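You operate a simulated robot arm through the tools that you are given. There is no shell and no other tool. Be economical: measure what you need, move in short steps, check, and stop when the job is done.

Carry out the task below with a simulated robot arm. There is one attempt and no reset: what you move stays moved.

TASK
Tip the old leaves into the black bowl and pour the cold tea after them.
Fine: rest the strainer on the black saucer meanwhile; teapot back where it stood, strainer back in it; spill nothing.

It is judged by the outcome, as a careful person would: the job done as asked, and still so three seconds after it is handed in. It fails if anything else is knocked over, pushed out of place, dropped, spilled or broken.

THE ROBOT
A 6-joint arm with a two-finger parallel gripper, fixed in place. Base frame: the origin is at the foot of the arm, x ahead of it, y to its left, z up; the work surface is at about z = 800. Lengths are in mm, angles in rad, forces in N, time in s.
With the tool pointing down near the work surface it reaches from about 240 to 640 mm from the base axis. Its first joint turns from -1.152 to 1.152 rad. Payload 2.7 kg.
Tool frame: the origin (TCP) lies between the finger pads and is the grasp point; the fingertips stand 23 mm ahead of it; z points along the fingers, y is the line along which they close. The gripper opens to 94 mm. The fingers are 38 mm wide and 10 mm thick; the gripper's body (54 by 96 mm) begins 39 mm behind the TCP.
Orientation is that of the tool frame in the base frame, as a unit quaternion [x, y, z, w]. With the fingers straight down and closing along the base's y, the tool's x points along the base's -x, its y along +y and its z along -z.

THE INTERFACE
- The arm moves only by the tool arm_command. Its arguments are lists of equal length, an entry for each row: "offset": the shift along the tool's x, y, z in mm, a list of three; "turn": the turn, a rotation vector about the tool's x, y, z in rad, a list of three; "gripper": the gripper command, from -1 (fully open) to 1 (shut), values between in proportion. In form: {"offset": [[dx, dy, dz], ...], "turn": [[ax, ay, az], ...], "gripper": [gripper, ...]}. A call has 1 to 8 rows; each row shifts and turns the commanded pose from where the row before left it, along the tool's axes as they then stand. A row lasts 0.2 s, in which the tool goes at most 50 mm and 0.15 rad; a call with a longer step from one row to the next is refused whole, and so is a gripper value outside its range. A pose out of reach is approached as far as the arm can. The call stops where the force on the tool passes 70 N (or 10 N more than at its start, if that is more) or the arm is blocked; 0.2 s more then pass. The fingers move at their own pace (about 45 mm/s each) and stop on an object; they squeeze with about 27 N. The grip force told is the motor's: it shows also when the fingers shut on nothing. Time passes only in rows, and 0.2 s behind the last, so rows that do not move let the fingers close. It gives the time, the measured TCP pose, the force on the tool (base axes), the opening and the grip force at its end, in the units of the frame above (readings bear some noise), and new pictures: "views" is both (left out), scene, wrist or none.
- Cameras (640 x 400 px; columns grow to the right, rows downward): "scene" is fixed at [59.3, -417.8, 1424.1]; the picture's right is [0.90, -0.44, 0.00], its down [-0.16, -0.34, -0.93] and it looks along [0.40, 0.83, -0.37] (base axes); focal length 330 px, centre (320, 200). "wrist" rides on the gripper at [-39, 0, -44] in the tool frame; the picture's right is [0.00, -1.00, 0.00], its down [0.97, 0.00, -0.24] and it looks along [0.24, 0.00, 0.97] (tool axes); focal length 218 px, centre (320, 200).
- measure_at(camera, pixels): for up to 12 pixels [column, row] of the newest picture of that camera ("zoom" is the newest enlarged one), the place [x, y, z] in the base frame of the surface seen there, good to about 3 mm. No time passes.
- inspect(camera, box): a new picture of the part [left, top, right, bottom] of that camera's present view, enlarged. No time passes.
- sign_off(): hands the job in; it is judged then, once.

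Work in short steps. Measure before you move; look again where a grasp or a placing could have gone wrong, and mend it. You have 80 turns and 120 pictures in all, the two below and enlarged ones among them. Open the gripper and draw the arm clear of the work before you hand the job in, unless the task says otherwise; then end with one line.

The tools are called after "Request:" as name(argument=value, ...) on one line, values as JSON. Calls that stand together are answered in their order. arm_command: Moves the arm, as the interface text tells. Its arguments: {"type":"object","properties":{"offset":{"type":"array","items":{"type":"array","items":{"type":"number"}}},"turn":{"type":"array","items":{"type":"array","items":{"type":"number"}}},"gripper":{"type":"array","items":{"type":"number"}},"views":{"type":"string","enum":["both","scene","wrist","none"]}},"required":["offset","turn","gripper"]} The other tools are called the same way: measure_at (camera, pixels) gives the place of the surface under pixels of a picture; inspect (camera, box) takes an enlarged picture of a part of a camera's view; sign_off () hands the job in.

At the start:

```text
time: 0.0
position: [331.8, 160.3, 1142.7]
ee_rot: [0.001, 1.0, 0.0, 0.0]
ft_force: [-0.4, -0.4, 0.4]
width: 93.9
gripper_force: 0.1
```

scene: 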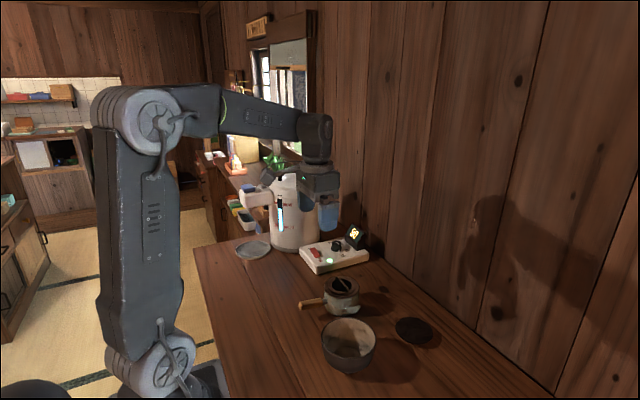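
wrist: 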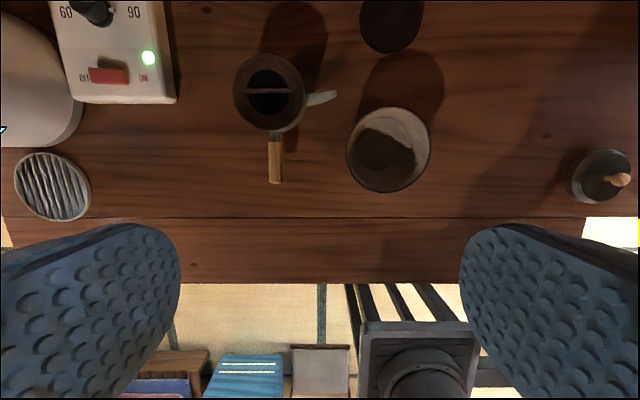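

The wrist view shows the teapot near (268,95) with a side handle at (275,160), its spout at (320,97), the bowl at (388,150) and the saucer at (390,22). I'll enlarge both views.

Request:
inspect(camera="wrist", box=[210, 0, 450, 210])

Request:
inspect(camera="scene", box=[280, 250, 460, 380])

```text
1.90 times, centred on (330, 105) of wrist
```

zoom: 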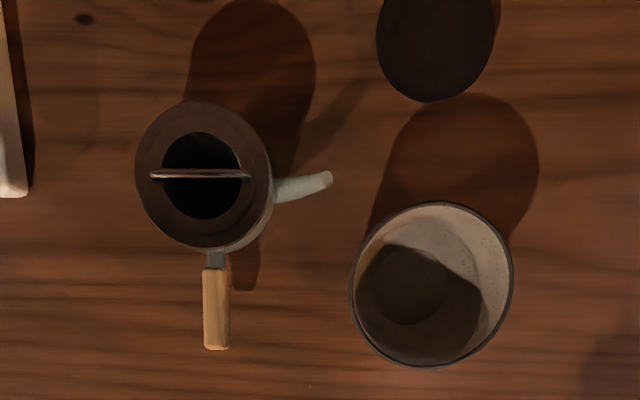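

```text
3.08 times, centred on (370, 315) of scene
```

zoom: 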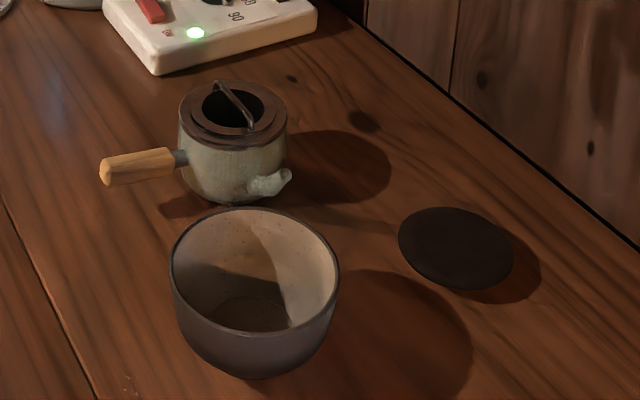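

Measuring the key points in the scene zoom and the wrist view.

Request:
measure_at(camera="zoom", pixels=[[217, 84], [233, 103], [250, 126], [183, 100], [285, 108], [233, 140], [105, 172], [150, 166], [180, 158], [288, 176], [232, 115], [210, 105]])

Request:
measure_at(camera="zoom", pixels=[[173, 270], [336, 270], [255, 209], [255, 332], [240, 315], [455, 245], [400, 240], [512, 250], [455, 209], [455, 288], [205, 185], [235, 200]])

Request:
measure_at(camera="wrist", pixels=[[268, 91], [252, 91], [289, 91], [238, 90], [304, 90], [268, 60], [274, 140], [274, 160], [274, 182], [333, 95], [430, 150], [347, 150]])

Request:
measure_at(camera="wrist", pixels=[[388, 108], [388, 192], [390, 20], [362, 20], [421, 20], [390, 51], [268, 75], [270, 108], [375, 150], [600, 180], [262, 40], [140, 60]])

```text
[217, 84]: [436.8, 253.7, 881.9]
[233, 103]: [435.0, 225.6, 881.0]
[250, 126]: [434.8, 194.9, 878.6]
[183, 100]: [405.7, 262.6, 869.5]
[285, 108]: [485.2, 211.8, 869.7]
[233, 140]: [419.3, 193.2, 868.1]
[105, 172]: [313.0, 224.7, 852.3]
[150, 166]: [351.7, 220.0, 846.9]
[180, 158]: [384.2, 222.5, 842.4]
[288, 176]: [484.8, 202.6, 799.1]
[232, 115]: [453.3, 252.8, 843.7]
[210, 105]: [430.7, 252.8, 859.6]
```

```text
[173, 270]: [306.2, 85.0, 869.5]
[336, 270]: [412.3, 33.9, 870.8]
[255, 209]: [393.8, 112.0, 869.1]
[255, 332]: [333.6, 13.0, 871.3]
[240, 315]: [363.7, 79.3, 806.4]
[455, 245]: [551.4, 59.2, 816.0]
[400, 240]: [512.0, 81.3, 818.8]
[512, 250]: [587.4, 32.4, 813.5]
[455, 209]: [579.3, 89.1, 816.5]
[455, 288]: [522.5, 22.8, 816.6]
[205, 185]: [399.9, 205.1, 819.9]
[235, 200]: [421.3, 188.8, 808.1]
```

```text
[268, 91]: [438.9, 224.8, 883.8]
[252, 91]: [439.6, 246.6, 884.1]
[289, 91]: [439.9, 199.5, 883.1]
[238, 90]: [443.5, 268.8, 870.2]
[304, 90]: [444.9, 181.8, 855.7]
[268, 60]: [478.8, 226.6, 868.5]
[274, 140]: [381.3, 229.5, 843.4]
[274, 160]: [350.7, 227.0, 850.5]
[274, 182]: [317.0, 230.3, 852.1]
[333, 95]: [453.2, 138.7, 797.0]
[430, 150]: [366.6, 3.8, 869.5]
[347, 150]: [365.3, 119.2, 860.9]
```

```text
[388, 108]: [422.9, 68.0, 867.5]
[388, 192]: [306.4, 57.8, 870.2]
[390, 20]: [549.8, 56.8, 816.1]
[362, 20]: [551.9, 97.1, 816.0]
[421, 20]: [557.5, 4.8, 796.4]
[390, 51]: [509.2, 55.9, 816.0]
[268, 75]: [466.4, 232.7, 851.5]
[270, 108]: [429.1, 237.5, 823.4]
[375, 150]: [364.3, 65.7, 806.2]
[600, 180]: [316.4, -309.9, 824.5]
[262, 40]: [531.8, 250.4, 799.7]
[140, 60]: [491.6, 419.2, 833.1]
```

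The bail lies along base y at about (438, 225, 882), and the strainer rim is at z≈869. I'll move above it and yaw −90° so the fingers close across the bail.

Request:
arm_command(offset=[[-26.5, 16.2, 35], [-26.5, 16.2, 35], [-26.5, 16.2, 35], [-26.5, 16.2, 35], [0, 0, 0], [0, 0, 0], [0, 0, 0], [0, 0, 0]], turn=[[0, 0, 0], [0, 0, 0], [0, 0, 0], [0, 0, 0], [0, 0, -0.1428], [0, 0, -0.1428], [0, 0, -0.1428], [0, 0, -0.1428]], gripper=[-1, -1, -1, -1, -1, -1, -1, -1], views="none")

Request:
arm_command(offset=[[0, 0, 0], [0, 0, 0], [0, 0, 0], [0, 0, 0], [0, 0, 0], [0, 0, 0], [0, 0, 0], [0, 0, 0]], turn=[[0, 0, -0.1428], [0, 0, -0.1428], [0, 0, -0.1428], [0, 0, -0.1428], [0, 0, -0.1428], [0, 0, -0.1428], [0, 0, -0.1428], [0, 0, 0]], gripper=[-0.4, -0.4, -0.4, -0.4, -0.4, -0.4, -0.4, -0.4])

```text
time: 1.8
position: [439.4, 225.1, 1004.1]
ee_rot: [-0.284, 0.959, 0.0, -0.001]
ft_force: [0.1, 0.0, -0.6]
width: 94.3
gripper_force: 0.1
```

```text
time: 3.6
position: [439.8, 226.6, 1003.2]
ee_rot: [0.708, -0.706, 0.0, 0.0]
ft_force: [0.3, 0.4, -0.1]
width: 65.7
gripper_force: 0.1
```

scene: 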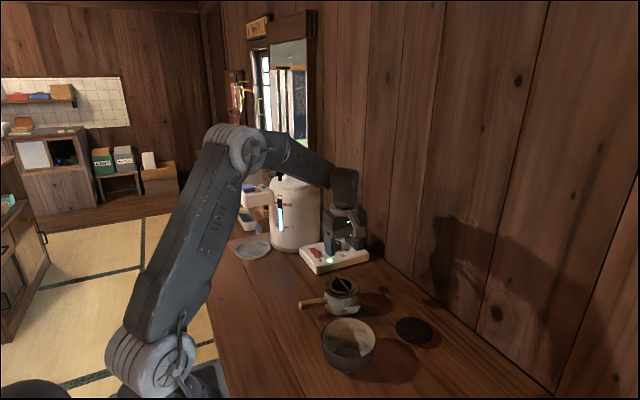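
wrist: 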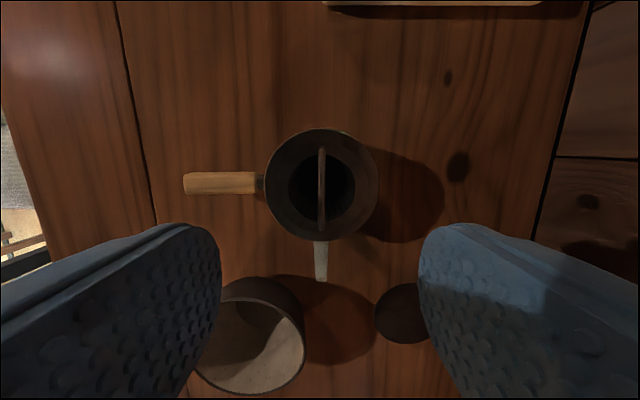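

The bail now runs down the picture at column 322, which matches the finger plane. I'll enlarge it and measure the bail, spout and opening.

Request:
inspect(camera="wrist", box=[240, 120, 400, 300])

Request:
measure_at(camera="wrist", pixels=[[322, 152], [322, 170], [322, 188], [322, 205], [322, 224], [320, 278], [321, 262], [320, 250], [220, 183], [188, 183], [250, 183], [337, 190]])

```text
2.22 times, centred on (320, 210) of wrist
```

zoom: 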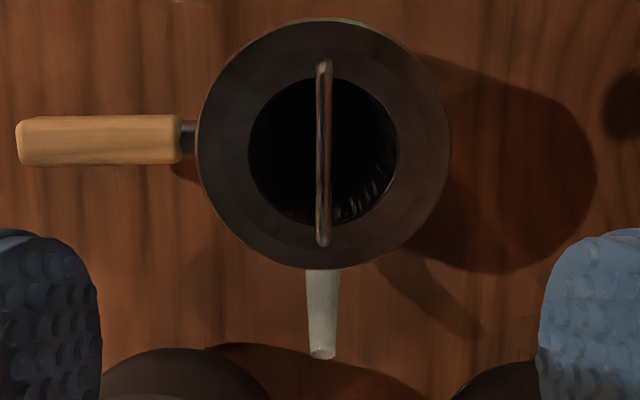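

```text
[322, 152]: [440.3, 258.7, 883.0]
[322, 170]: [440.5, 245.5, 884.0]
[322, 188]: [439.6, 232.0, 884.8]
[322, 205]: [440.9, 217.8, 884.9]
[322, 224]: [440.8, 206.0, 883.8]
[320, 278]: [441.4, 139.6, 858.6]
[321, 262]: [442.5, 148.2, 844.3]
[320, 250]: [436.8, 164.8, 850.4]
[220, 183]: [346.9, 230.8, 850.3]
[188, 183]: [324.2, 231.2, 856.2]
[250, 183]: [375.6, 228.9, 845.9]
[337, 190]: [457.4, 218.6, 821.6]
```

Bail is centred at about (440.3, 228, 884). I'll descend to TCP z≈895 so the tips stay just above the flange, then close.

Request:
arm_command(offset=[[-1, 0, 35], [0, 0, 35], [0, 0, 25], [0, 0, 13], [0, 0, 0]], turn=[[0, 0, 0], [0, 0, 0], [0, 0, 0], [0, 0, 0], [0, 0, 0]], gripper=[-0.4, -0.4, -0.4, -0.4, -0.4])

```text
time: 4.8
position: [439.0, 225.9, 895.3]
ee_rot: [0.707, -0.707, 0.0, -0.001]
ft_force: [-2.4, -2.3, 10.1]
width: 66.1
gripper_force: 0.4
```

scene: 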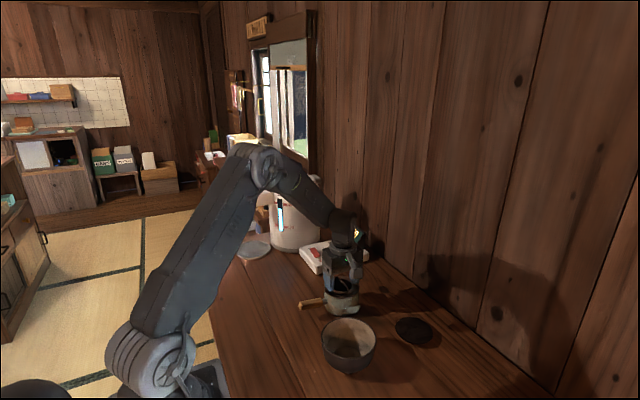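
wrist: 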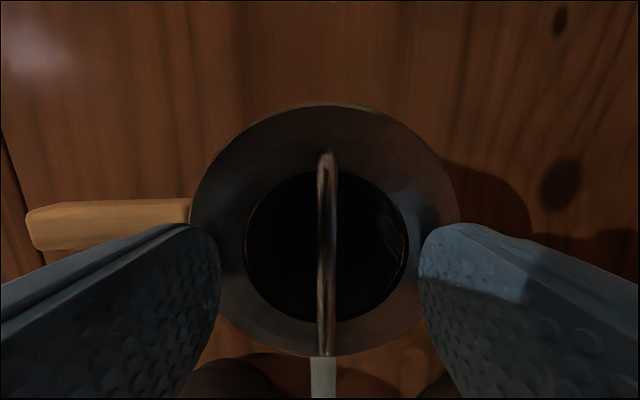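

A 10 N upward force says the tips are touching the flange. I'll rise 2 mm, centre on the bail (1.5 mm in +x) and close.

Request:
arm_command(offset=[[0, -1.5, -2], [0, 0, 0], [0, 0, 0], [0, 0, 0], [0, 0, 0], [0, 0, 0]], turn=[[0, 0, 0], [0, 0, 0], [0, 0, 0], [0, 0, 0], [0, 0, 0], [0, 0, 0]], gripper=[-0.4, 1, 1, 1, 1, 1], views="wrist")

```text
time: 6.2
position: [439.3, 225.4, 897.5]
ee_rot: [0.707, -0.707, 0.0, 0.0]
ft_force: [0.4, 0.1, 0.0]
width: 4.3
gripper_force: 27.6
```

wrist: 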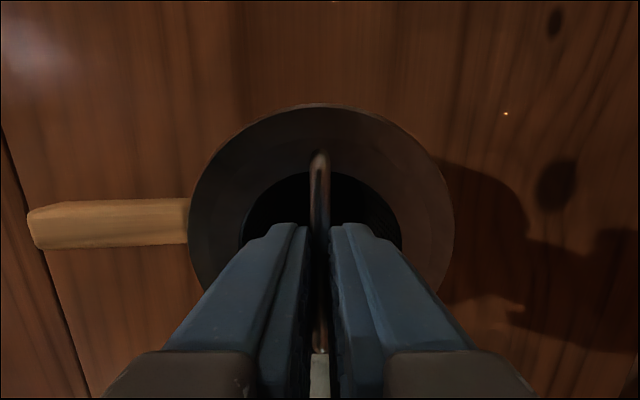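

The bail is held (opening 4.3 mm). I'll lift straight up 115 mm.

Request:
arm_command(offset=[[0, 0, -10], [0, 0, -15], [0, 0, -20], [0, 0, -20], [0, 0, -25], [0, 0, -25], [0, 0, 0]], turn=[[0, 0, 0], [0, 0, 0], [0, 0, 0], [0, 0, 0], [0, 0, 0], [0, 0, 0], [0, 0, 0]], gripper=[1, 1, 1, 1, 1, 1, 1])

Request:
inspect(camera="scene", box=[280, 210, 460, 380])

```text
time: 7.8
position: [440.0, 226.9, 1012.9]
ee_rot: [0.708, -0.707, 0.0, 0.0]
ft_force: [0.9, 0.0, 0.8]
width: 4.0
gripper_force: 26.8
```

scene: 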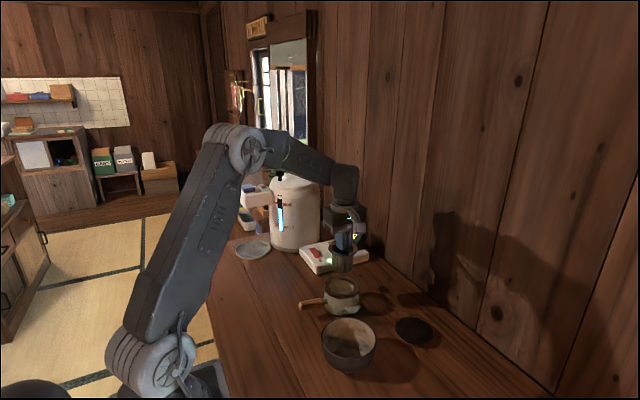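
wrist: 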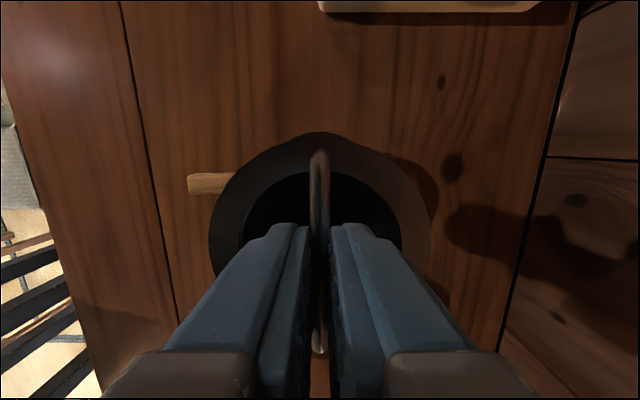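

```text
2.35 times, centred on (370, 295) of scene
```

zoom: 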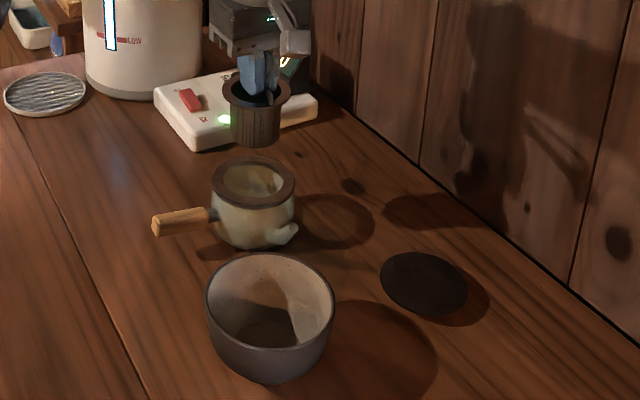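

The strainer is clear of the pot. I'll carry it upright over the bowl, which is centred at about (365, 62).

Request:
arm_command(offset=[[18, 7.2, 0], [27, 10.8, 2], [27, 10.8, 2], [27, 10.8, 2], [27, 10.8, 2], [27, 10.8, 2], [20, 8, 2], [9, 3.6, 0]], turn=[[0, 0, 0], [0, 0, 0], [0, 0, 0], [0, 0, 0], [0, 0, 0], [0, 0, 0], [0, 0, 0], [0, 0, 0]], gripper=[1, 1, 1, 1, 1, 1, 1, 1])

Request:
inspect(camera="scene", box=[280, 210, 460, 380])

```text
time: 9.6
position: [367.1, 44.0, 1000.7]
ee_rot: [0.707, -0.707, -0.001, 0.0]
ft_force: [-0.7, -0.8, -0.9]
width: 4.3
gripper_force: 27.4
```

scene: 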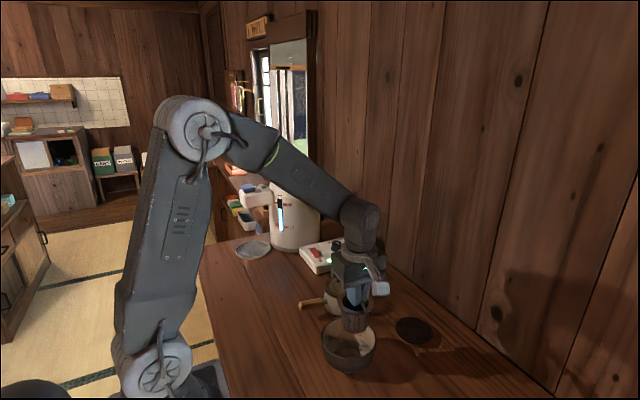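
wrist: 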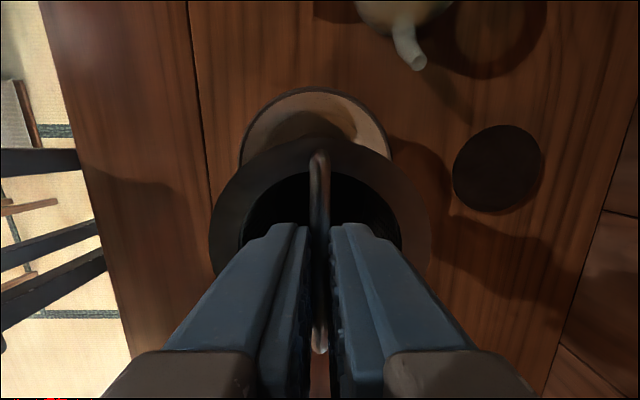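

```text
2.35 times, centred on (370, 295) of scene
```

zoom: 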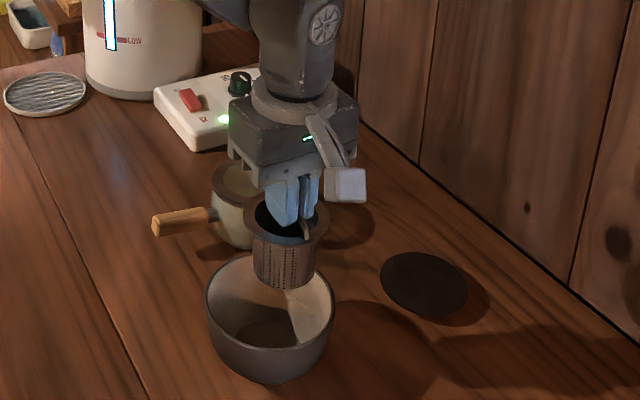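

It is over the bowl. I'll begin tilting about base x (tool −y turn) in steps and check that the wrist can follow.

Request:
arm_command(offset=[[8, 0, 0], [0, 0, 0], [0, 0, 0], [0, 0, 0], [0, 0, 0], [0, 0, 0], [0, 0, 0]], turn=[[0, -0.07, 0], [0, -0.14, 0], [0, -0.14, 0], [0, -0.14, 0], [0, -0.14, 0], [0, -0.14, 0], [0, -0.14, 0]], gripper=[1, 1, 1, 1, 1, 1, 1])

```text
time: 11.2
position: [368.2, 37.0, 1000.8]
ee_rot: [0.635, -0.635, -0.311, -0.312]
ft_force: [0.0, -0.7, -0.8]
width: 4.5
gripper_force: 26.7
```

scene: 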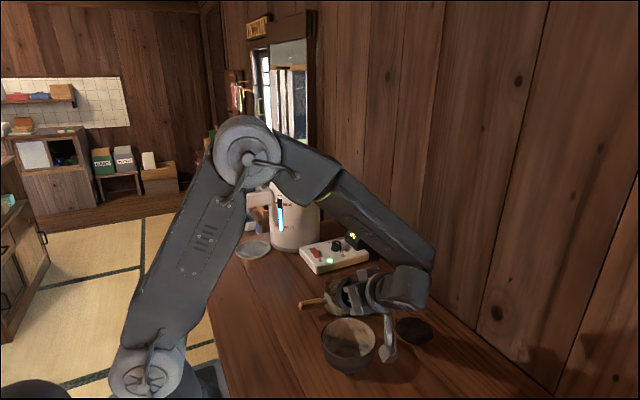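
wrist: 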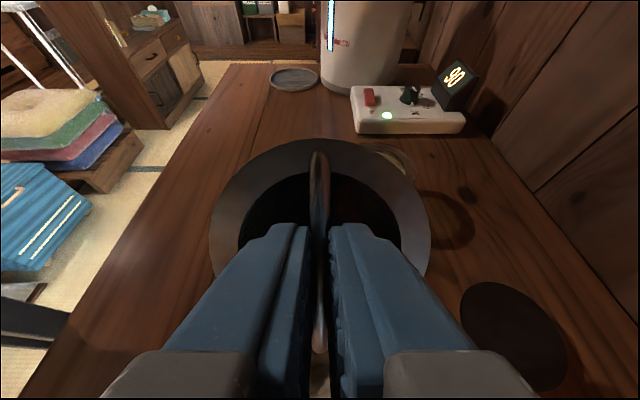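

The tilt has reached 52°. Something hangs below the wrist at (388,340), so I'll take a closer look.

Request:
inspect(camera="scene", box=[290, 230, 470, 380])

Request:
measure_at(camera="scene", pixels=[[388, 350], [389, 325], [385, 315], [400, 285], [415, 305], [365, 290]])

```text
2.67 times, centred on (380, 305) of scene
```

zoom: 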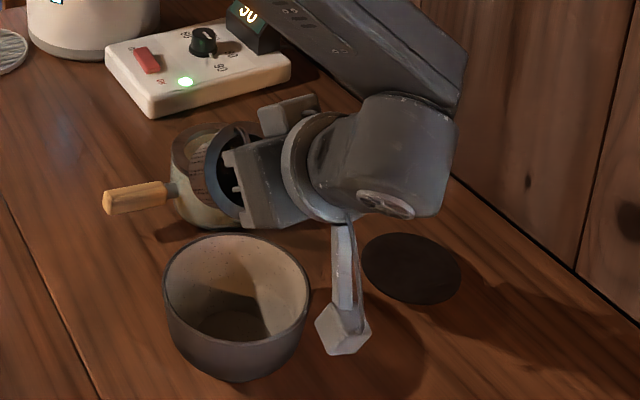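

```text
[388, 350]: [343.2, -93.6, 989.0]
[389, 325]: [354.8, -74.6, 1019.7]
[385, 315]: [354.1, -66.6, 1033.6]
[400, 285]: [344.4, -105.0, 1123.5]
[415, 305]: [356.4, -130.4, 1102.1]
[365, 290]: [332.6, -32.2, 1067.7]
```

A bracket sticks out on the tool's +x side, about 95 mm across and 95 mm behind the TCP. At 105° tilt it stays outside the bowl. I'll lower 25 mm and tilt on to about 86°.

Request:
arm_command(offset=[[20, 0, 15.5], [0, 0, 0], [0, 0, 0], [0, 0, 0], [0, 0, 0], [0, 0, 0]], turn=[[0, 0, 0], [0, -0.12, 0], [0, -0.12, 0], [0, -0.12, 0], [0, -0.12, 0], [0, -0.12, 0]], gripper=[1, 1, 1, 1, 1, 1])

Request:
inspect(camera="scene", box=[290, 230, 470, 380])

```text
time: 12.6
position: [367.1, 36.7, 975.0]
ee_rot: [-0.514, 0.514, 0.485, 0.486]
ft_force: [0.2, -0.1, -0.6]
width: 4.5
gripper_force: 27.0
```

scene: 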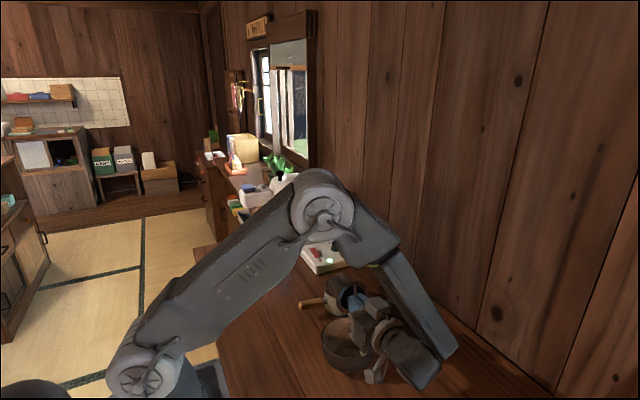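
wrist: 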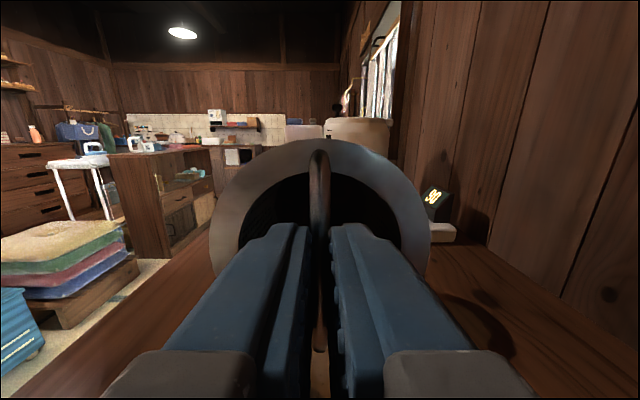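

```text
2.67 times, centred on (380, 305) of scene
```

zoom: 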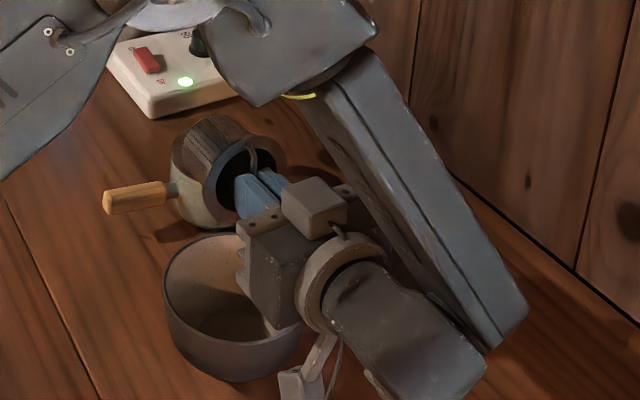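

Still no leaves visible falling. I'll measure the arm's lowest parts before tilting further.

Request:
measure_at(camera="zoom", pixels=[[290, 385], [315, 350], [375, 390], [470, 370], [515, 320], [430, 380], [495, 340], [240, 290]])

Request:
measure_at(camera="scene", pixels=[[373, 378], [378, 376], [425, 385], [440, 370], [400, 370]])

```text
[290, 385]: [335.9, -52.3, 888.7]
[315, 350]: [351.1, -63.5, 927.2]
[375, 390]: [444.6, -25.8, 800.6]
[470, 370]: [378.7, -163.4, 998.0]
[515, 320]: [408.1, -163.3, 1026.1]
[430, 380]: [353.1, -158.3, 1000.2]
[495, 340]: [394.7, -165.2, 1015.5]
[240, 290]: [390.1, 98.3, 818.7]
```

```text
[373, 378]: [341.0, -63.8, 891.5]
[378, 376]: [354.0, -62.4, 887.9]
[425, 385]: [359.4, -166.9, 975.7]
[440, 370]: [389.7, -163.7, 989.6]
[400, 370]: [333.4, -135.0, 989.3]
```

The bracket bottom is at (337, −55, 885), outside the bowl edge (y≈5). I'll tilt on to about 107°.

Request:
arm_command(offset=[[0, 0, 0], [0, 0, 0], [0, 0, 0], [0, 0, 0], [0, 0, 0]], turn=[[0, -0.09, 0], [0, -0.09, 0], [0, -0.09, 0], [0, -0.08, 0], [0, 0, 0]], gripper=[1, 1, 1, 1, 1])

Request:
inspect(camera="scene", box=[290, 230, 470, 380])

```text
time: 13.8
position: [367.5, 37.2, 975.1]
ee_rot: [-0.421, 0.422, 0.567, 0.568]
ft_force: [0.3, -1.4, -1.0]
width: 4.5
gripper_force: 26.4
```

scene: 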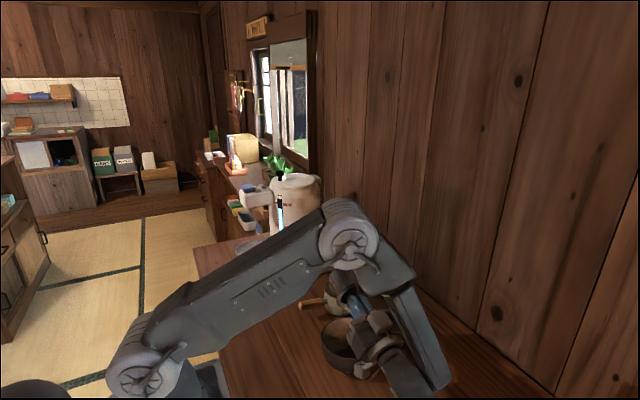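
wrist: 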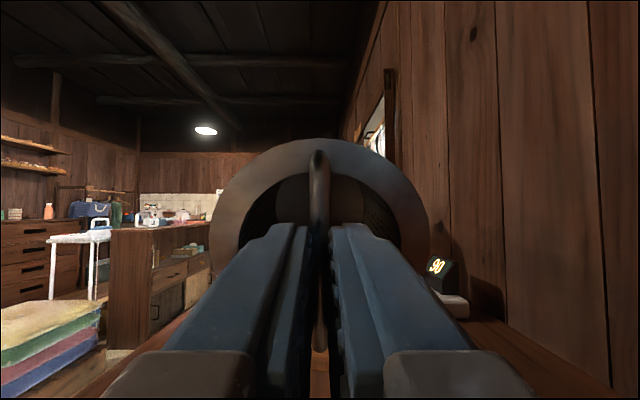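

```text
2.67 times, centred on (380, 305) of scene
```

zoom: 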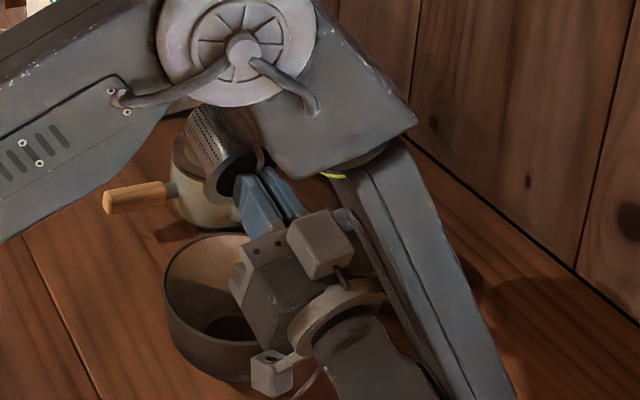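

Checking inside the strainer for leaves.

Request:
inspect(camera="wrist", box=[200, 120, 440, 280])

Request:
inspect(camera="scene", box=[325, 280, 405, 380])

Request:
measure_at(camera="scene", pixels=[[350, 240], [330, 215], [400, 270], [440, 350], [410, 385], [365, 370], [290, 280]])

```text
2.50 times, centred on (320, 200) of wrist
```

zoom: 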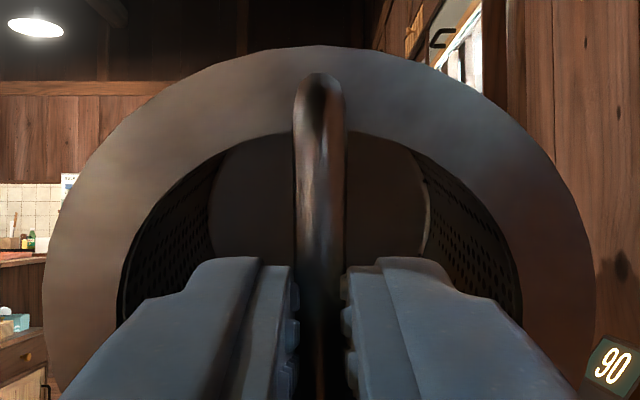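

```text
4.00 times, centred on (365, 330) of scene
```

zoom: 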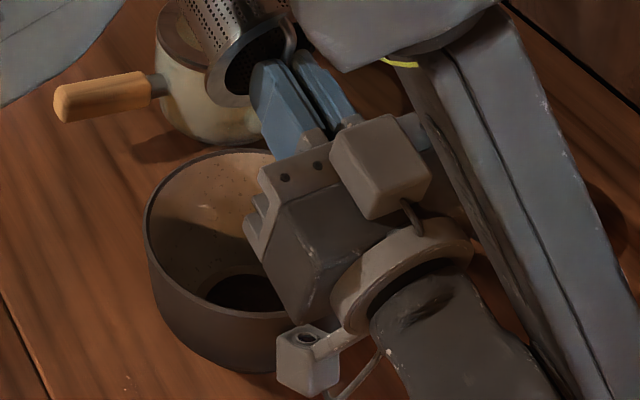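

```text
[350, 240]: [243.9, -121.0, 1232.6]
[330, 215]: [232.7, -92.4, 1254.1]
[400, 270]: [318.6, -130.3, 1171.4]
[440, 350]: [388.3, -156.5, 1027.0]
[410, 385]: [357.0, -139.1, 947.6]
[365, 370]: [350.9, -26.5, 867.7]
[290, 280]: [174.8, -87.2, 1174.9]
```

The upper half of the basket is empty and its bottom is visible; the lower half is hidden. To be sure, I'll rise 60 mm for bracket clearance and tip to about 127°.

Request:
arm_command(offset=[[-30, 0, 5], [-30, 0, 5], [0, 0, 0], [0, 0, 0], [0, 0, 0], [0, 0, 0], [0, 0, 0]], turn=[[0, 0, 0], [0, 0, 0], [0, -0.09, 0], [0, -0.09, 0], [0, -0.09, 0], [0, -0.08, 0], [0, 0, 0]], gripper=[1, 1, 1, 1, 1, 1, 1])

Request:
inspect(camera="scene", box=[305, 250, 425, 380])

```text
time: 15.4
position: [368.9, 35.7, 1033.8]
ee_rot: [-0.411, 0.415, 0.573, 0.575]
ft_force: [0.2, -0.1, -0.4]
width: 4.6
gripper_force: 26.9
out of reach, approached as far as the arm can: row 3, 4, 5, 6
```

scene: 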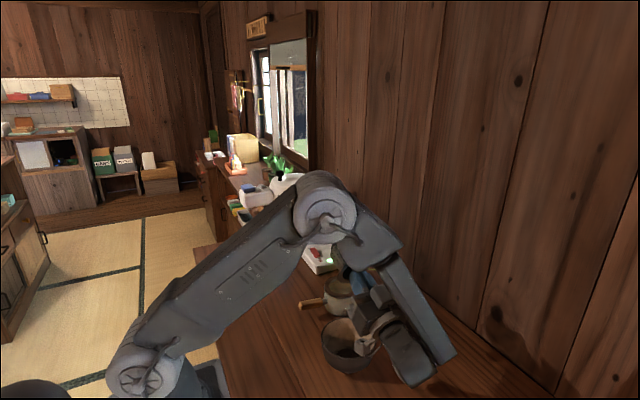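
wrist: 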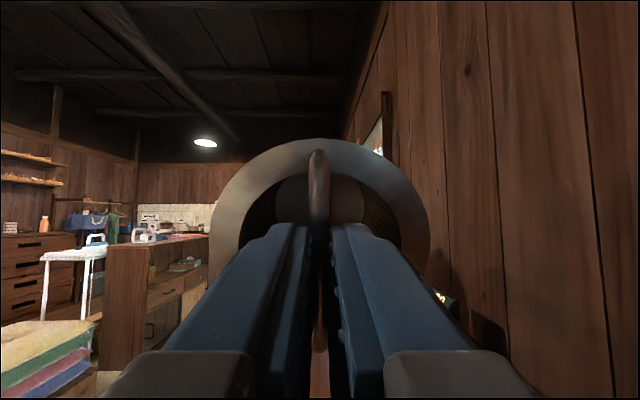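

```text
3.08 times, centred on (365, 315) of scene
```

zoom: 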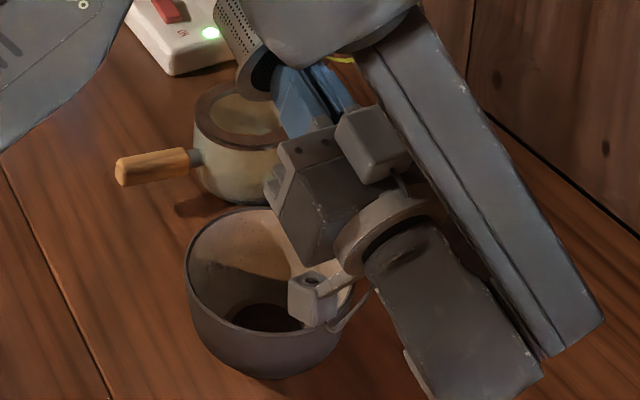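

The wrist limit is at about 109°. A dark patch now shows in the bowl at (265,315) in the zoom, so I'll measure whether it is a heap.

Request:
measure_at(camera="zoom", pixels=[[265, 315], [245, 310], [285, 318], [262, 305], [240, 290], [265, 325]])

Request:
inspect(camera="scene", box=[320, 310, 380, 375])

```text
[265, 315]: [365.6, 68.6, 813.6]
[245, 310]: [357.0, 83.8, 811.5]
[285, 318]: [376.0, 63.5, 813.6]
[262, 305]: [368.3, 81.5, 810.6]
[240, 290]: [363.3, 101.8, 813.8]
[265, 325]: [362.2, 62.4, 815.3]
```

```text
6.15 times, centred on (350, 342) of scene
```

zoom: 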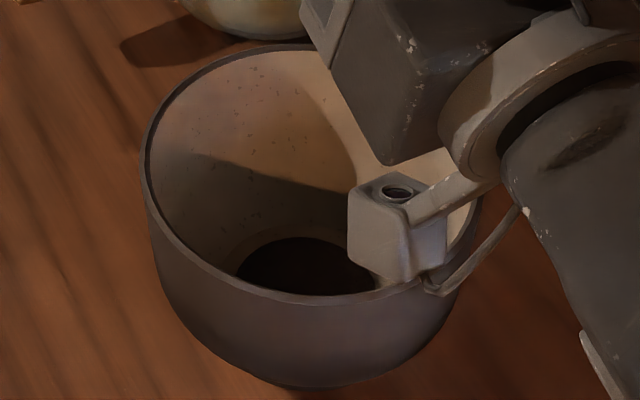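

A leaf heap sits in the bowl (z≈814, where the bare bottom was 806). I'll untilt in steps.

Request:
arm_command(offset=[[0, 0, 0], [0, 0, 0], [0, 0, 0], [0, 0, 0], [0, 0, 0], [0, 0, 0], [0, 0, 0], [0, 0, 0]], turn=[[0, 0.135, 0], [0, 0.135, 0], [0, 0.135, 0], [0, 0.135, 0], [0, 0.135, 0], [0, 0.135, 0], [0, 0.135, 0], [0, 0, 0]], gripper=[1, 1, 1, 1, 1, 1, 1, 1], views="none")

```text
time: 17.2
position: [367.5, 36.1, 1034.3]
ee_rot: [-0.627, 0.631, 0.323, 0.323]
ft_force: [1.1, -0.9, -0.2]
width: 4.6
gripper_force: 27.3
```

Request:
arm_command(offset=[[0, 0, 0], [0, 0, 0], [0, 0, 0], [0, 0, 0], [0, 0, 0], [0, 0, 0], [0, 0, 0], [0, 0, 0]], turn=[[0, 0.1354, 0], [0, 0.1354, 0], [0, 0.1354, 0], [0, 0.1354, 0], [0, 0.1354, 0], [0, 0.1354, 0], [0, 0.1354, 0], [0, 0, 0]], gripper=[1, 1, 1, 1, 1, 1, 1, 1])

Request:
inspect(camera="scene", box=[290, 230, 470, 380])

Request:
inspect(camera="wrist", box=[160, 80, 480, 280])

```text
time: 19.0
position: [367.5, 35.6, 1034.6]
ee_rot: [-0.705, 0.709, 0.002, 0.0]
ft_force: [-0.4, -0.5, 0.1]
width: 4.4
gripper_force: 27.0
```

scene: 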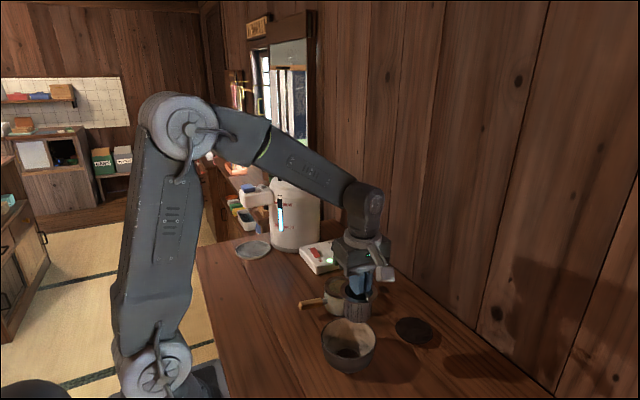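
wrist: 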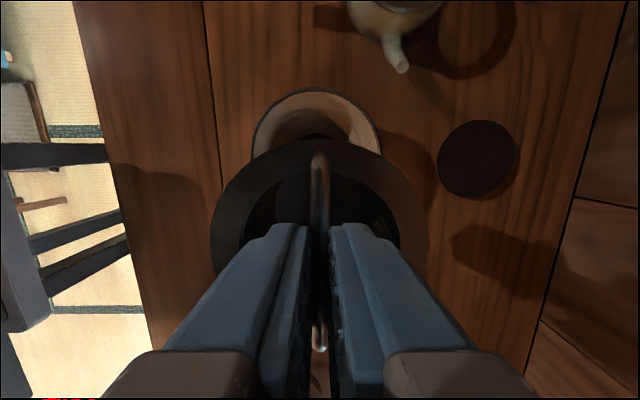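

```text
2.67 times, centred on (380, 305) of scene
```

zoom: 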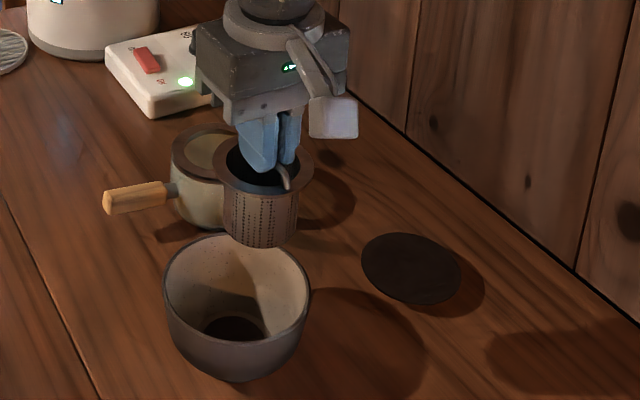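

```text
2.00 times, centred on (320, 180) of wrist
```

zoom: 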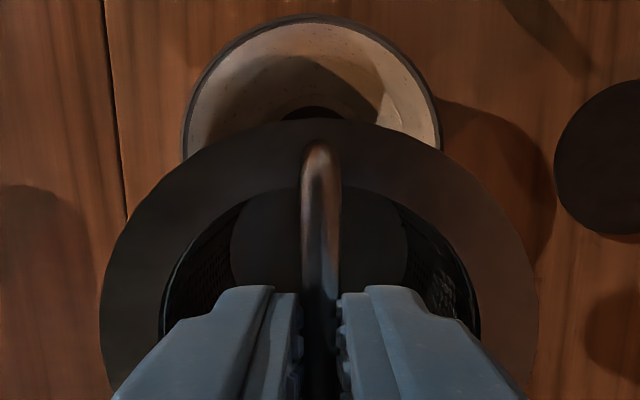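

The basket floor looks bare. Next I'll measure the basket bottom height and the saucer.

Request:
measure_at(camera="scene", pixels=[[357, 321], [357, 318], [350, 319], [364, 319], [414, 330], [397, 329], [431, 331], [416, 318], [413, 343], [357, 298], [410, 325], [418, 335]])

Request:
measure_at(camera="wrist", pixels=[[300, 200], [345, 200], [478, 160], [440, 160], [513, 155], [478, 123], [475, 195], [240, 175], [401, 68]])

```text
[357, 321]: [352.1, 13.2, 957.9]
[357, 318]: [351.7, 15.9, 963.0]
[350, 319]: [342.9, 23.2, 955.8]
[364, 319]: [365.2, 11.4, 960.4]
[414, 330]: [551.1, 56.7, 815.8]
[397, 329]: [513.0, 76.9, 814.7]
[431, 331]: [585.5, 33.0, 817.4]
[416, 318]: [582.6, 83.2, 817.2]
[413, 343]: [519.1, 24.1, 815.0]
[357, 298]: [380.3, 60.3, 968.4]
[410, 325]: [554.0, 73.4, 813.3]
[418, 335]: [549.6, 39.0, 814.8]
```

```text
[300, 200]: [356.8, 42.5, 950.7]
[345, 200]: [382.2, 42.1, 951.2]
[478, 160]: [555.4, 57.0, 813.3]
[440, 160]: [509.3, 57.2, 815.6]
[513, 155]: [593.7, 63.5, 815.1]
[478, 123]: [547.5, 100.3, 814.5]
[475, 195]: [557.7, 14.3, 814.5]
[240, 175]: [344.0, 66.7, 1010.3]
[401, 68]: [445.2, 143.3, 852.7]
```

Basket floor is 84 mm below the TCP, so the outer bottom is about 86 mm below. The saucer is centred at (551, 57, 815). I'll move above it.

Request:
arm_command(offset=[[-2.6, -23, 0], [-3, -30, 5], [-3, -30, 13], [-3, -30, 20], [-3, -30, 20], [-3, -25, 22], [-2, -15.5, 10], [0, 0, 0]], turn=[[0, 0, 0], [0, 0, 0], [0, 0, 0], [0, 0, 0], [0, 0, 0], [0, 0, 0], [0, 0, 0], [0, 0, 0]], gripper=[1, 1, 1, 1, 1, 1, 1, 1])

Request:
inspect(camera="scene", box=[340, 230, 500, 370])

```text
time: 20.8
position: [551.6, 54.7, 943.7]
ee_rot: [-0.705, 0.709, 0.002, 0.0]
ft_force: [-0.9, -0.2, -0.8]
width: 4.6
gripper_force: 26.8
```

scene: 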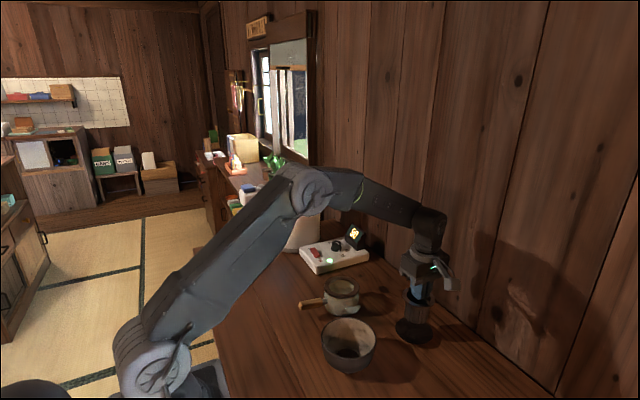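
wrist: 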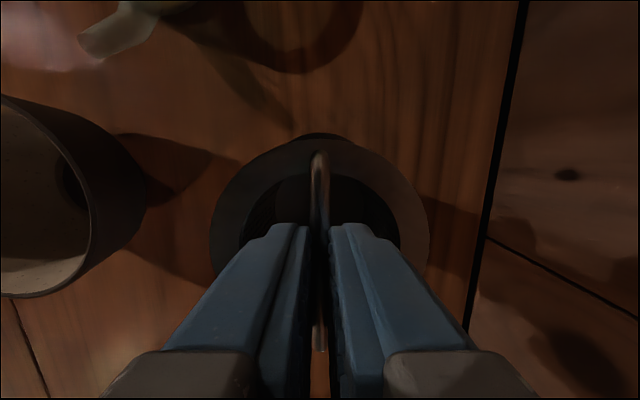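

```text
2.86 times, centred on (420, 300) of scene
```

zoom: 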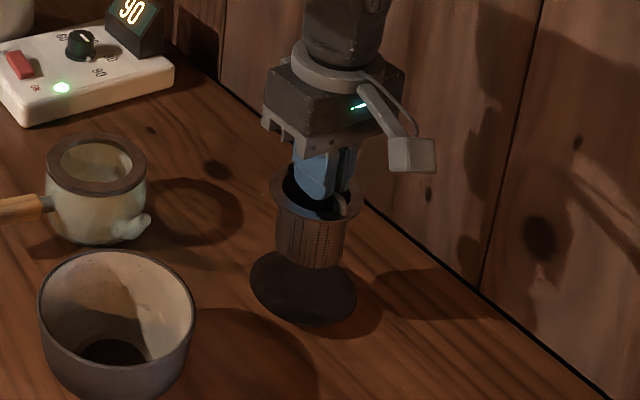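

Lowering gently to near contact.

Request:
arm_command(offset=[[-1, 0, 15], [0, 0, 15], [0, 0, 8], [0, 0, 0]], turn=[[0, 0, 0], [0, 0, 0], [0, 0, 0], [0, 0, 0]], gripper=[1, 1, 1, 1], views="none")

Request:
inspect(camera="scene", box=[380, 270, 460, 350])

```text
time: 21.8
position: [550.8, 56.2, 905.0]
ee_rot: [-0.706, 0.708, 0.001, 0.001]
ft_force: [-0.7, 0.2, -0.1]
width: 4.5
gripper_force: 27.1
```

```text
5.00 times, centred on (420, 310) of scene
```

zoom: 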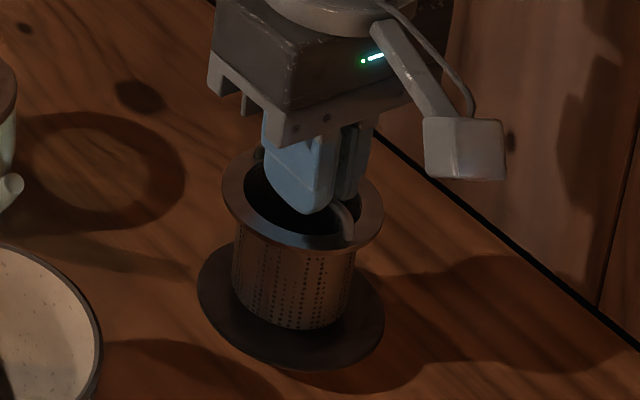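

Request:
arm_command(offset=[[0, 0, 2], [0, 0, 0]], turn=[[0, 0, 0], [0, 0, 0]], gripper=[1, 1], views="none")

Request:
arm_command(offset=[[0, 0, 1.5], [0, 0, 0]], turn=[[0, 0, 0], [0, 0, 0]], gripper=[1, 1], views="none")

Request:
arm_command(offset=[[0, 0, 1.5], [0, 0, 0]], turn=[[0, 0, 0], [0, 0, 0]], gripper=[1, 1], views="none")

```text
time: 22.4
position: [551.1, 55.9, 904.1]
ee_rot: [-0.705, 0.709, 0.002, 0.001]
ft_force: [0.6, -0.6, 0.1]
width: 4.5
gripper_force: 27.0
```

```text
time: 23.0
position: [551.9, 57.6, 902.6]
ee_rot: [-0.705, 0.709, 0.002, 0.002]
ft_force: [-0.2, 0.2, -0.3]
width: 4.3
gripper_force: 27.1
```

```text
time: 23.6
position: [550.9, 56.3, 900.4]
ee_rot: [-0.705, 0.709, 0.001, 0.0]
ft_force: [0.1, 0.2, 0.3]
width: 4.9
gripper_force: 27.0
```

No contact yet at z≈900.4, so I'll continue in small steps.

Request:
arm_command(offset=[[0, 0, 1.5], [0, 0, 0]], turn=[[0, 0, 0], [0, 0, 0]], gripper=[1, 1], views="none")

Request:
inspect(camera="scene", box=[390, 290, 440, 350])

```text
time: 24.2
position: [551.2, 55.7, 900.7]
ee_rot: [-0.706, 0.709, 0.001, 0.001]
ft_force: [-2.3, 0.2, 6.3]
width: 4.5
gripper_force: 27.2
```

```text
6.67 times, centred on (415, 320) of scene
```

zoom: 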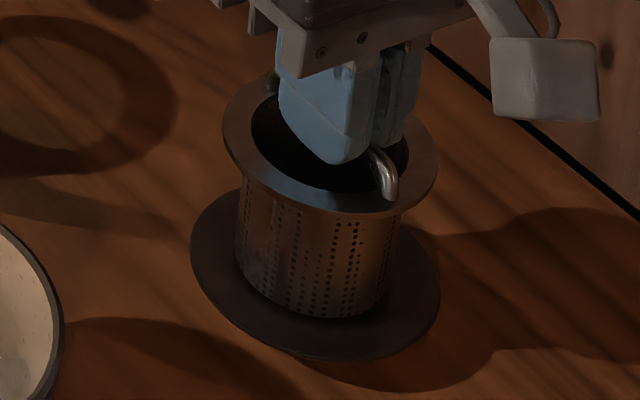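

Contact (6 N). I'll open and retreat straight up.

Request:
arm_command(offset=[[0, 0, 0], [0, 0, 0], [0, 0, 0], [0, 0, -10], [0, 0, -30], [0, 0, -40], [0, 0, -40], [0, 0, 0]], turn=[[0, 0, 0], [0, 0, 0], [0, 0, 0], [0, 0, 0], [0, 0, 0], [0, 0, 0], [0, 0, 0], [0, 0, 0]], gripper=[-0.2, -0.2, -0.2, -0.2, -0.2, -0.2, -0.2, -0.2])

Request:
inspect(camera="wrist", box=[220, 120, 420, 280])

Request:
inspect(camera="scene", box=[290, 250, 450, 380])

```text
time: 26.0
position: [551.4, 55.4, 1019.1]
ee_rot: [-0.705, 0.709, 0.002, 0.001]
ft_force: [0.3, -0.2, -0.6]
width: 56.4
gripper_force: 0.2
```

scene: 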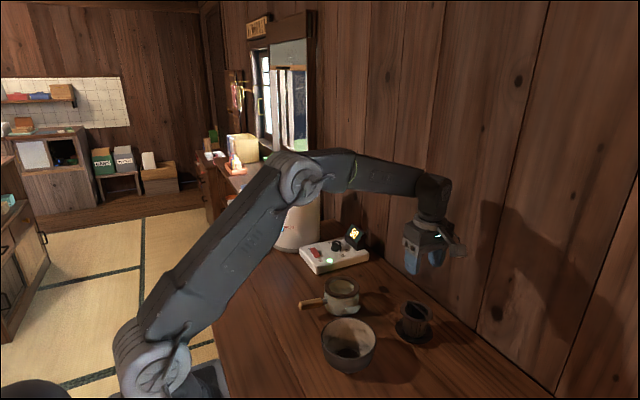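
wrist: 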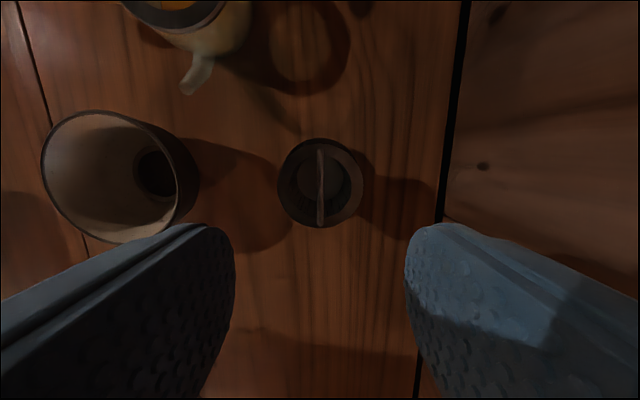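

```text
2.50 times, centred on (320, 200) of wrist
```

zoom: 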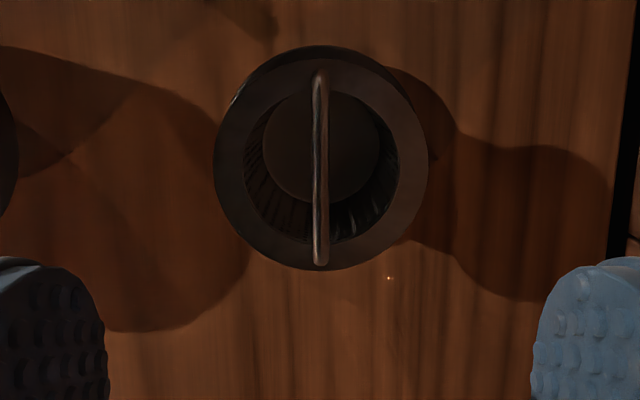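

```text
3.08 times, centred on (370, 315) of scene
```

zoom: 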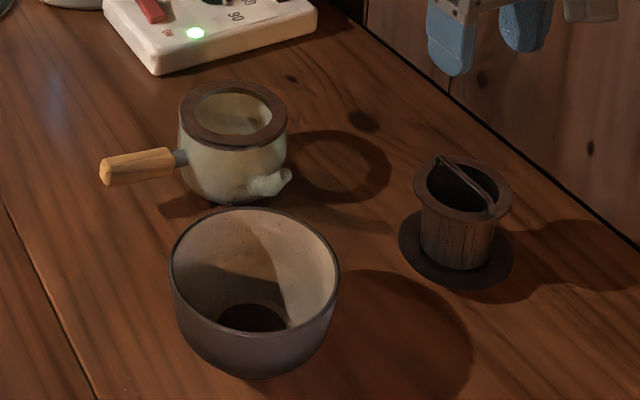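

The strainer stands empty on the saucer and the pot hasn't moved. Before gripping the handle I'll dry-run the pouring pose, with the tool yawed back to 0 near (280, 100).

Request:
arm_command(offset=[[-5, 20, -12], [-10, 38, -10], [-10, 40, -10], [-10, 40, -10], [-10, 40, -8], [-10, 40, 0], [-10, 33, 0]], turn=[[0, 0, 0], [0, 0, 0], [0, 0, 0], [0, 0, 0], [0, 0, 0], [0, 0, 0], [0, 0, 0]], gripper=[-0.2, -0.2, -0.2, -0.2, -0.2, -0.2, -0.2], views="none")

Request:
arm_command(offset=[[0, 0, 0], [0, 0, 0], [0, 0, 0], [0, 0, 0], [0, 0, 0], [0, 0, 0], [0, 0, 0], [0, 0, 0]], turn=[[0, 0, 0.1425], [0, 0, 0.1425], [0, 0, 0.1425], [0, 0, 0.1425], [0, 0, 0.1425], [0, 0, 0.1425], [0, 0, 0.1425], [0, 0, 0.1425]], gripper=[-0.5, -0.5, -0.5, -0.5, -0.5, -0.5, -0.5, -0.5], views="none")

Request:
arm_command(offset=[[0, 0, 0], [0, 0, 0], [0, 0, 0], [0, 0, 0]], turn=[[0, 0, 0.1425], [0, 0, 0.1425], [0, 0, 0.142], [0, 0, 0]], gripper=[-0.5, -0.5, -0.5, -0.5])

```text
time: 27.6
position: [300.7, 121.7, 1068.5]
ee_rot: [-0.705, 0.71, 0.001, 0.001]
ft_force: [0.4, -0.9, -0.2]
width: 56.2
gripper_force: 0.1
```

```text
time: 29.4
position: [301.4, 123.2, 1069.5]
ee_rot: [-0.209, 0.978, 0.002, 0.0]
ft_force: [0.4, 0.5, -0.5]
width: 70.8
gripper_force: 0.1
```

```text
time: 30.4
position: [302.0, 121.7, 1069.8]
ee_rot: [0.001, 1.0, 0.002, -0.002]
ft_force: [-0.6, -0.9, 0.0]
width: 70.4
gripper_force: 0.0
```

scene: 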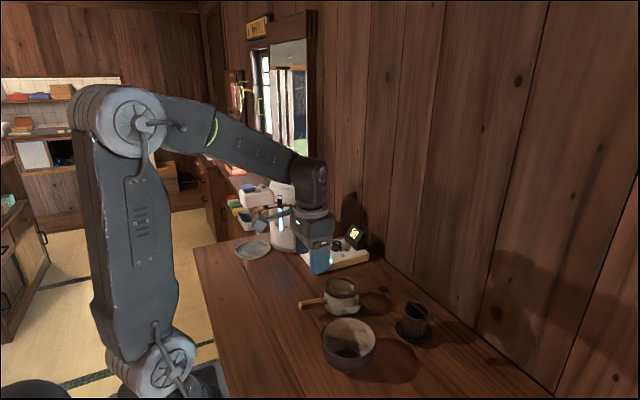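
wrist: 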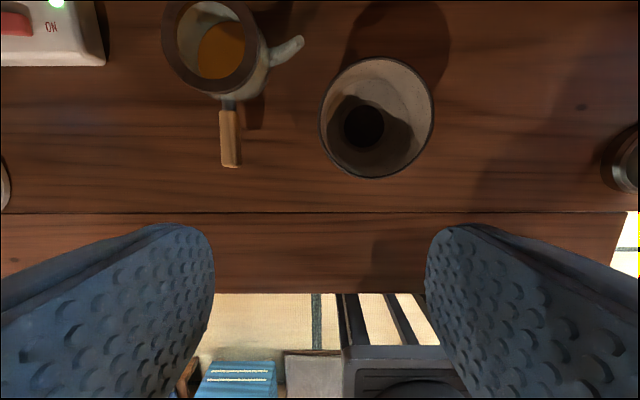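

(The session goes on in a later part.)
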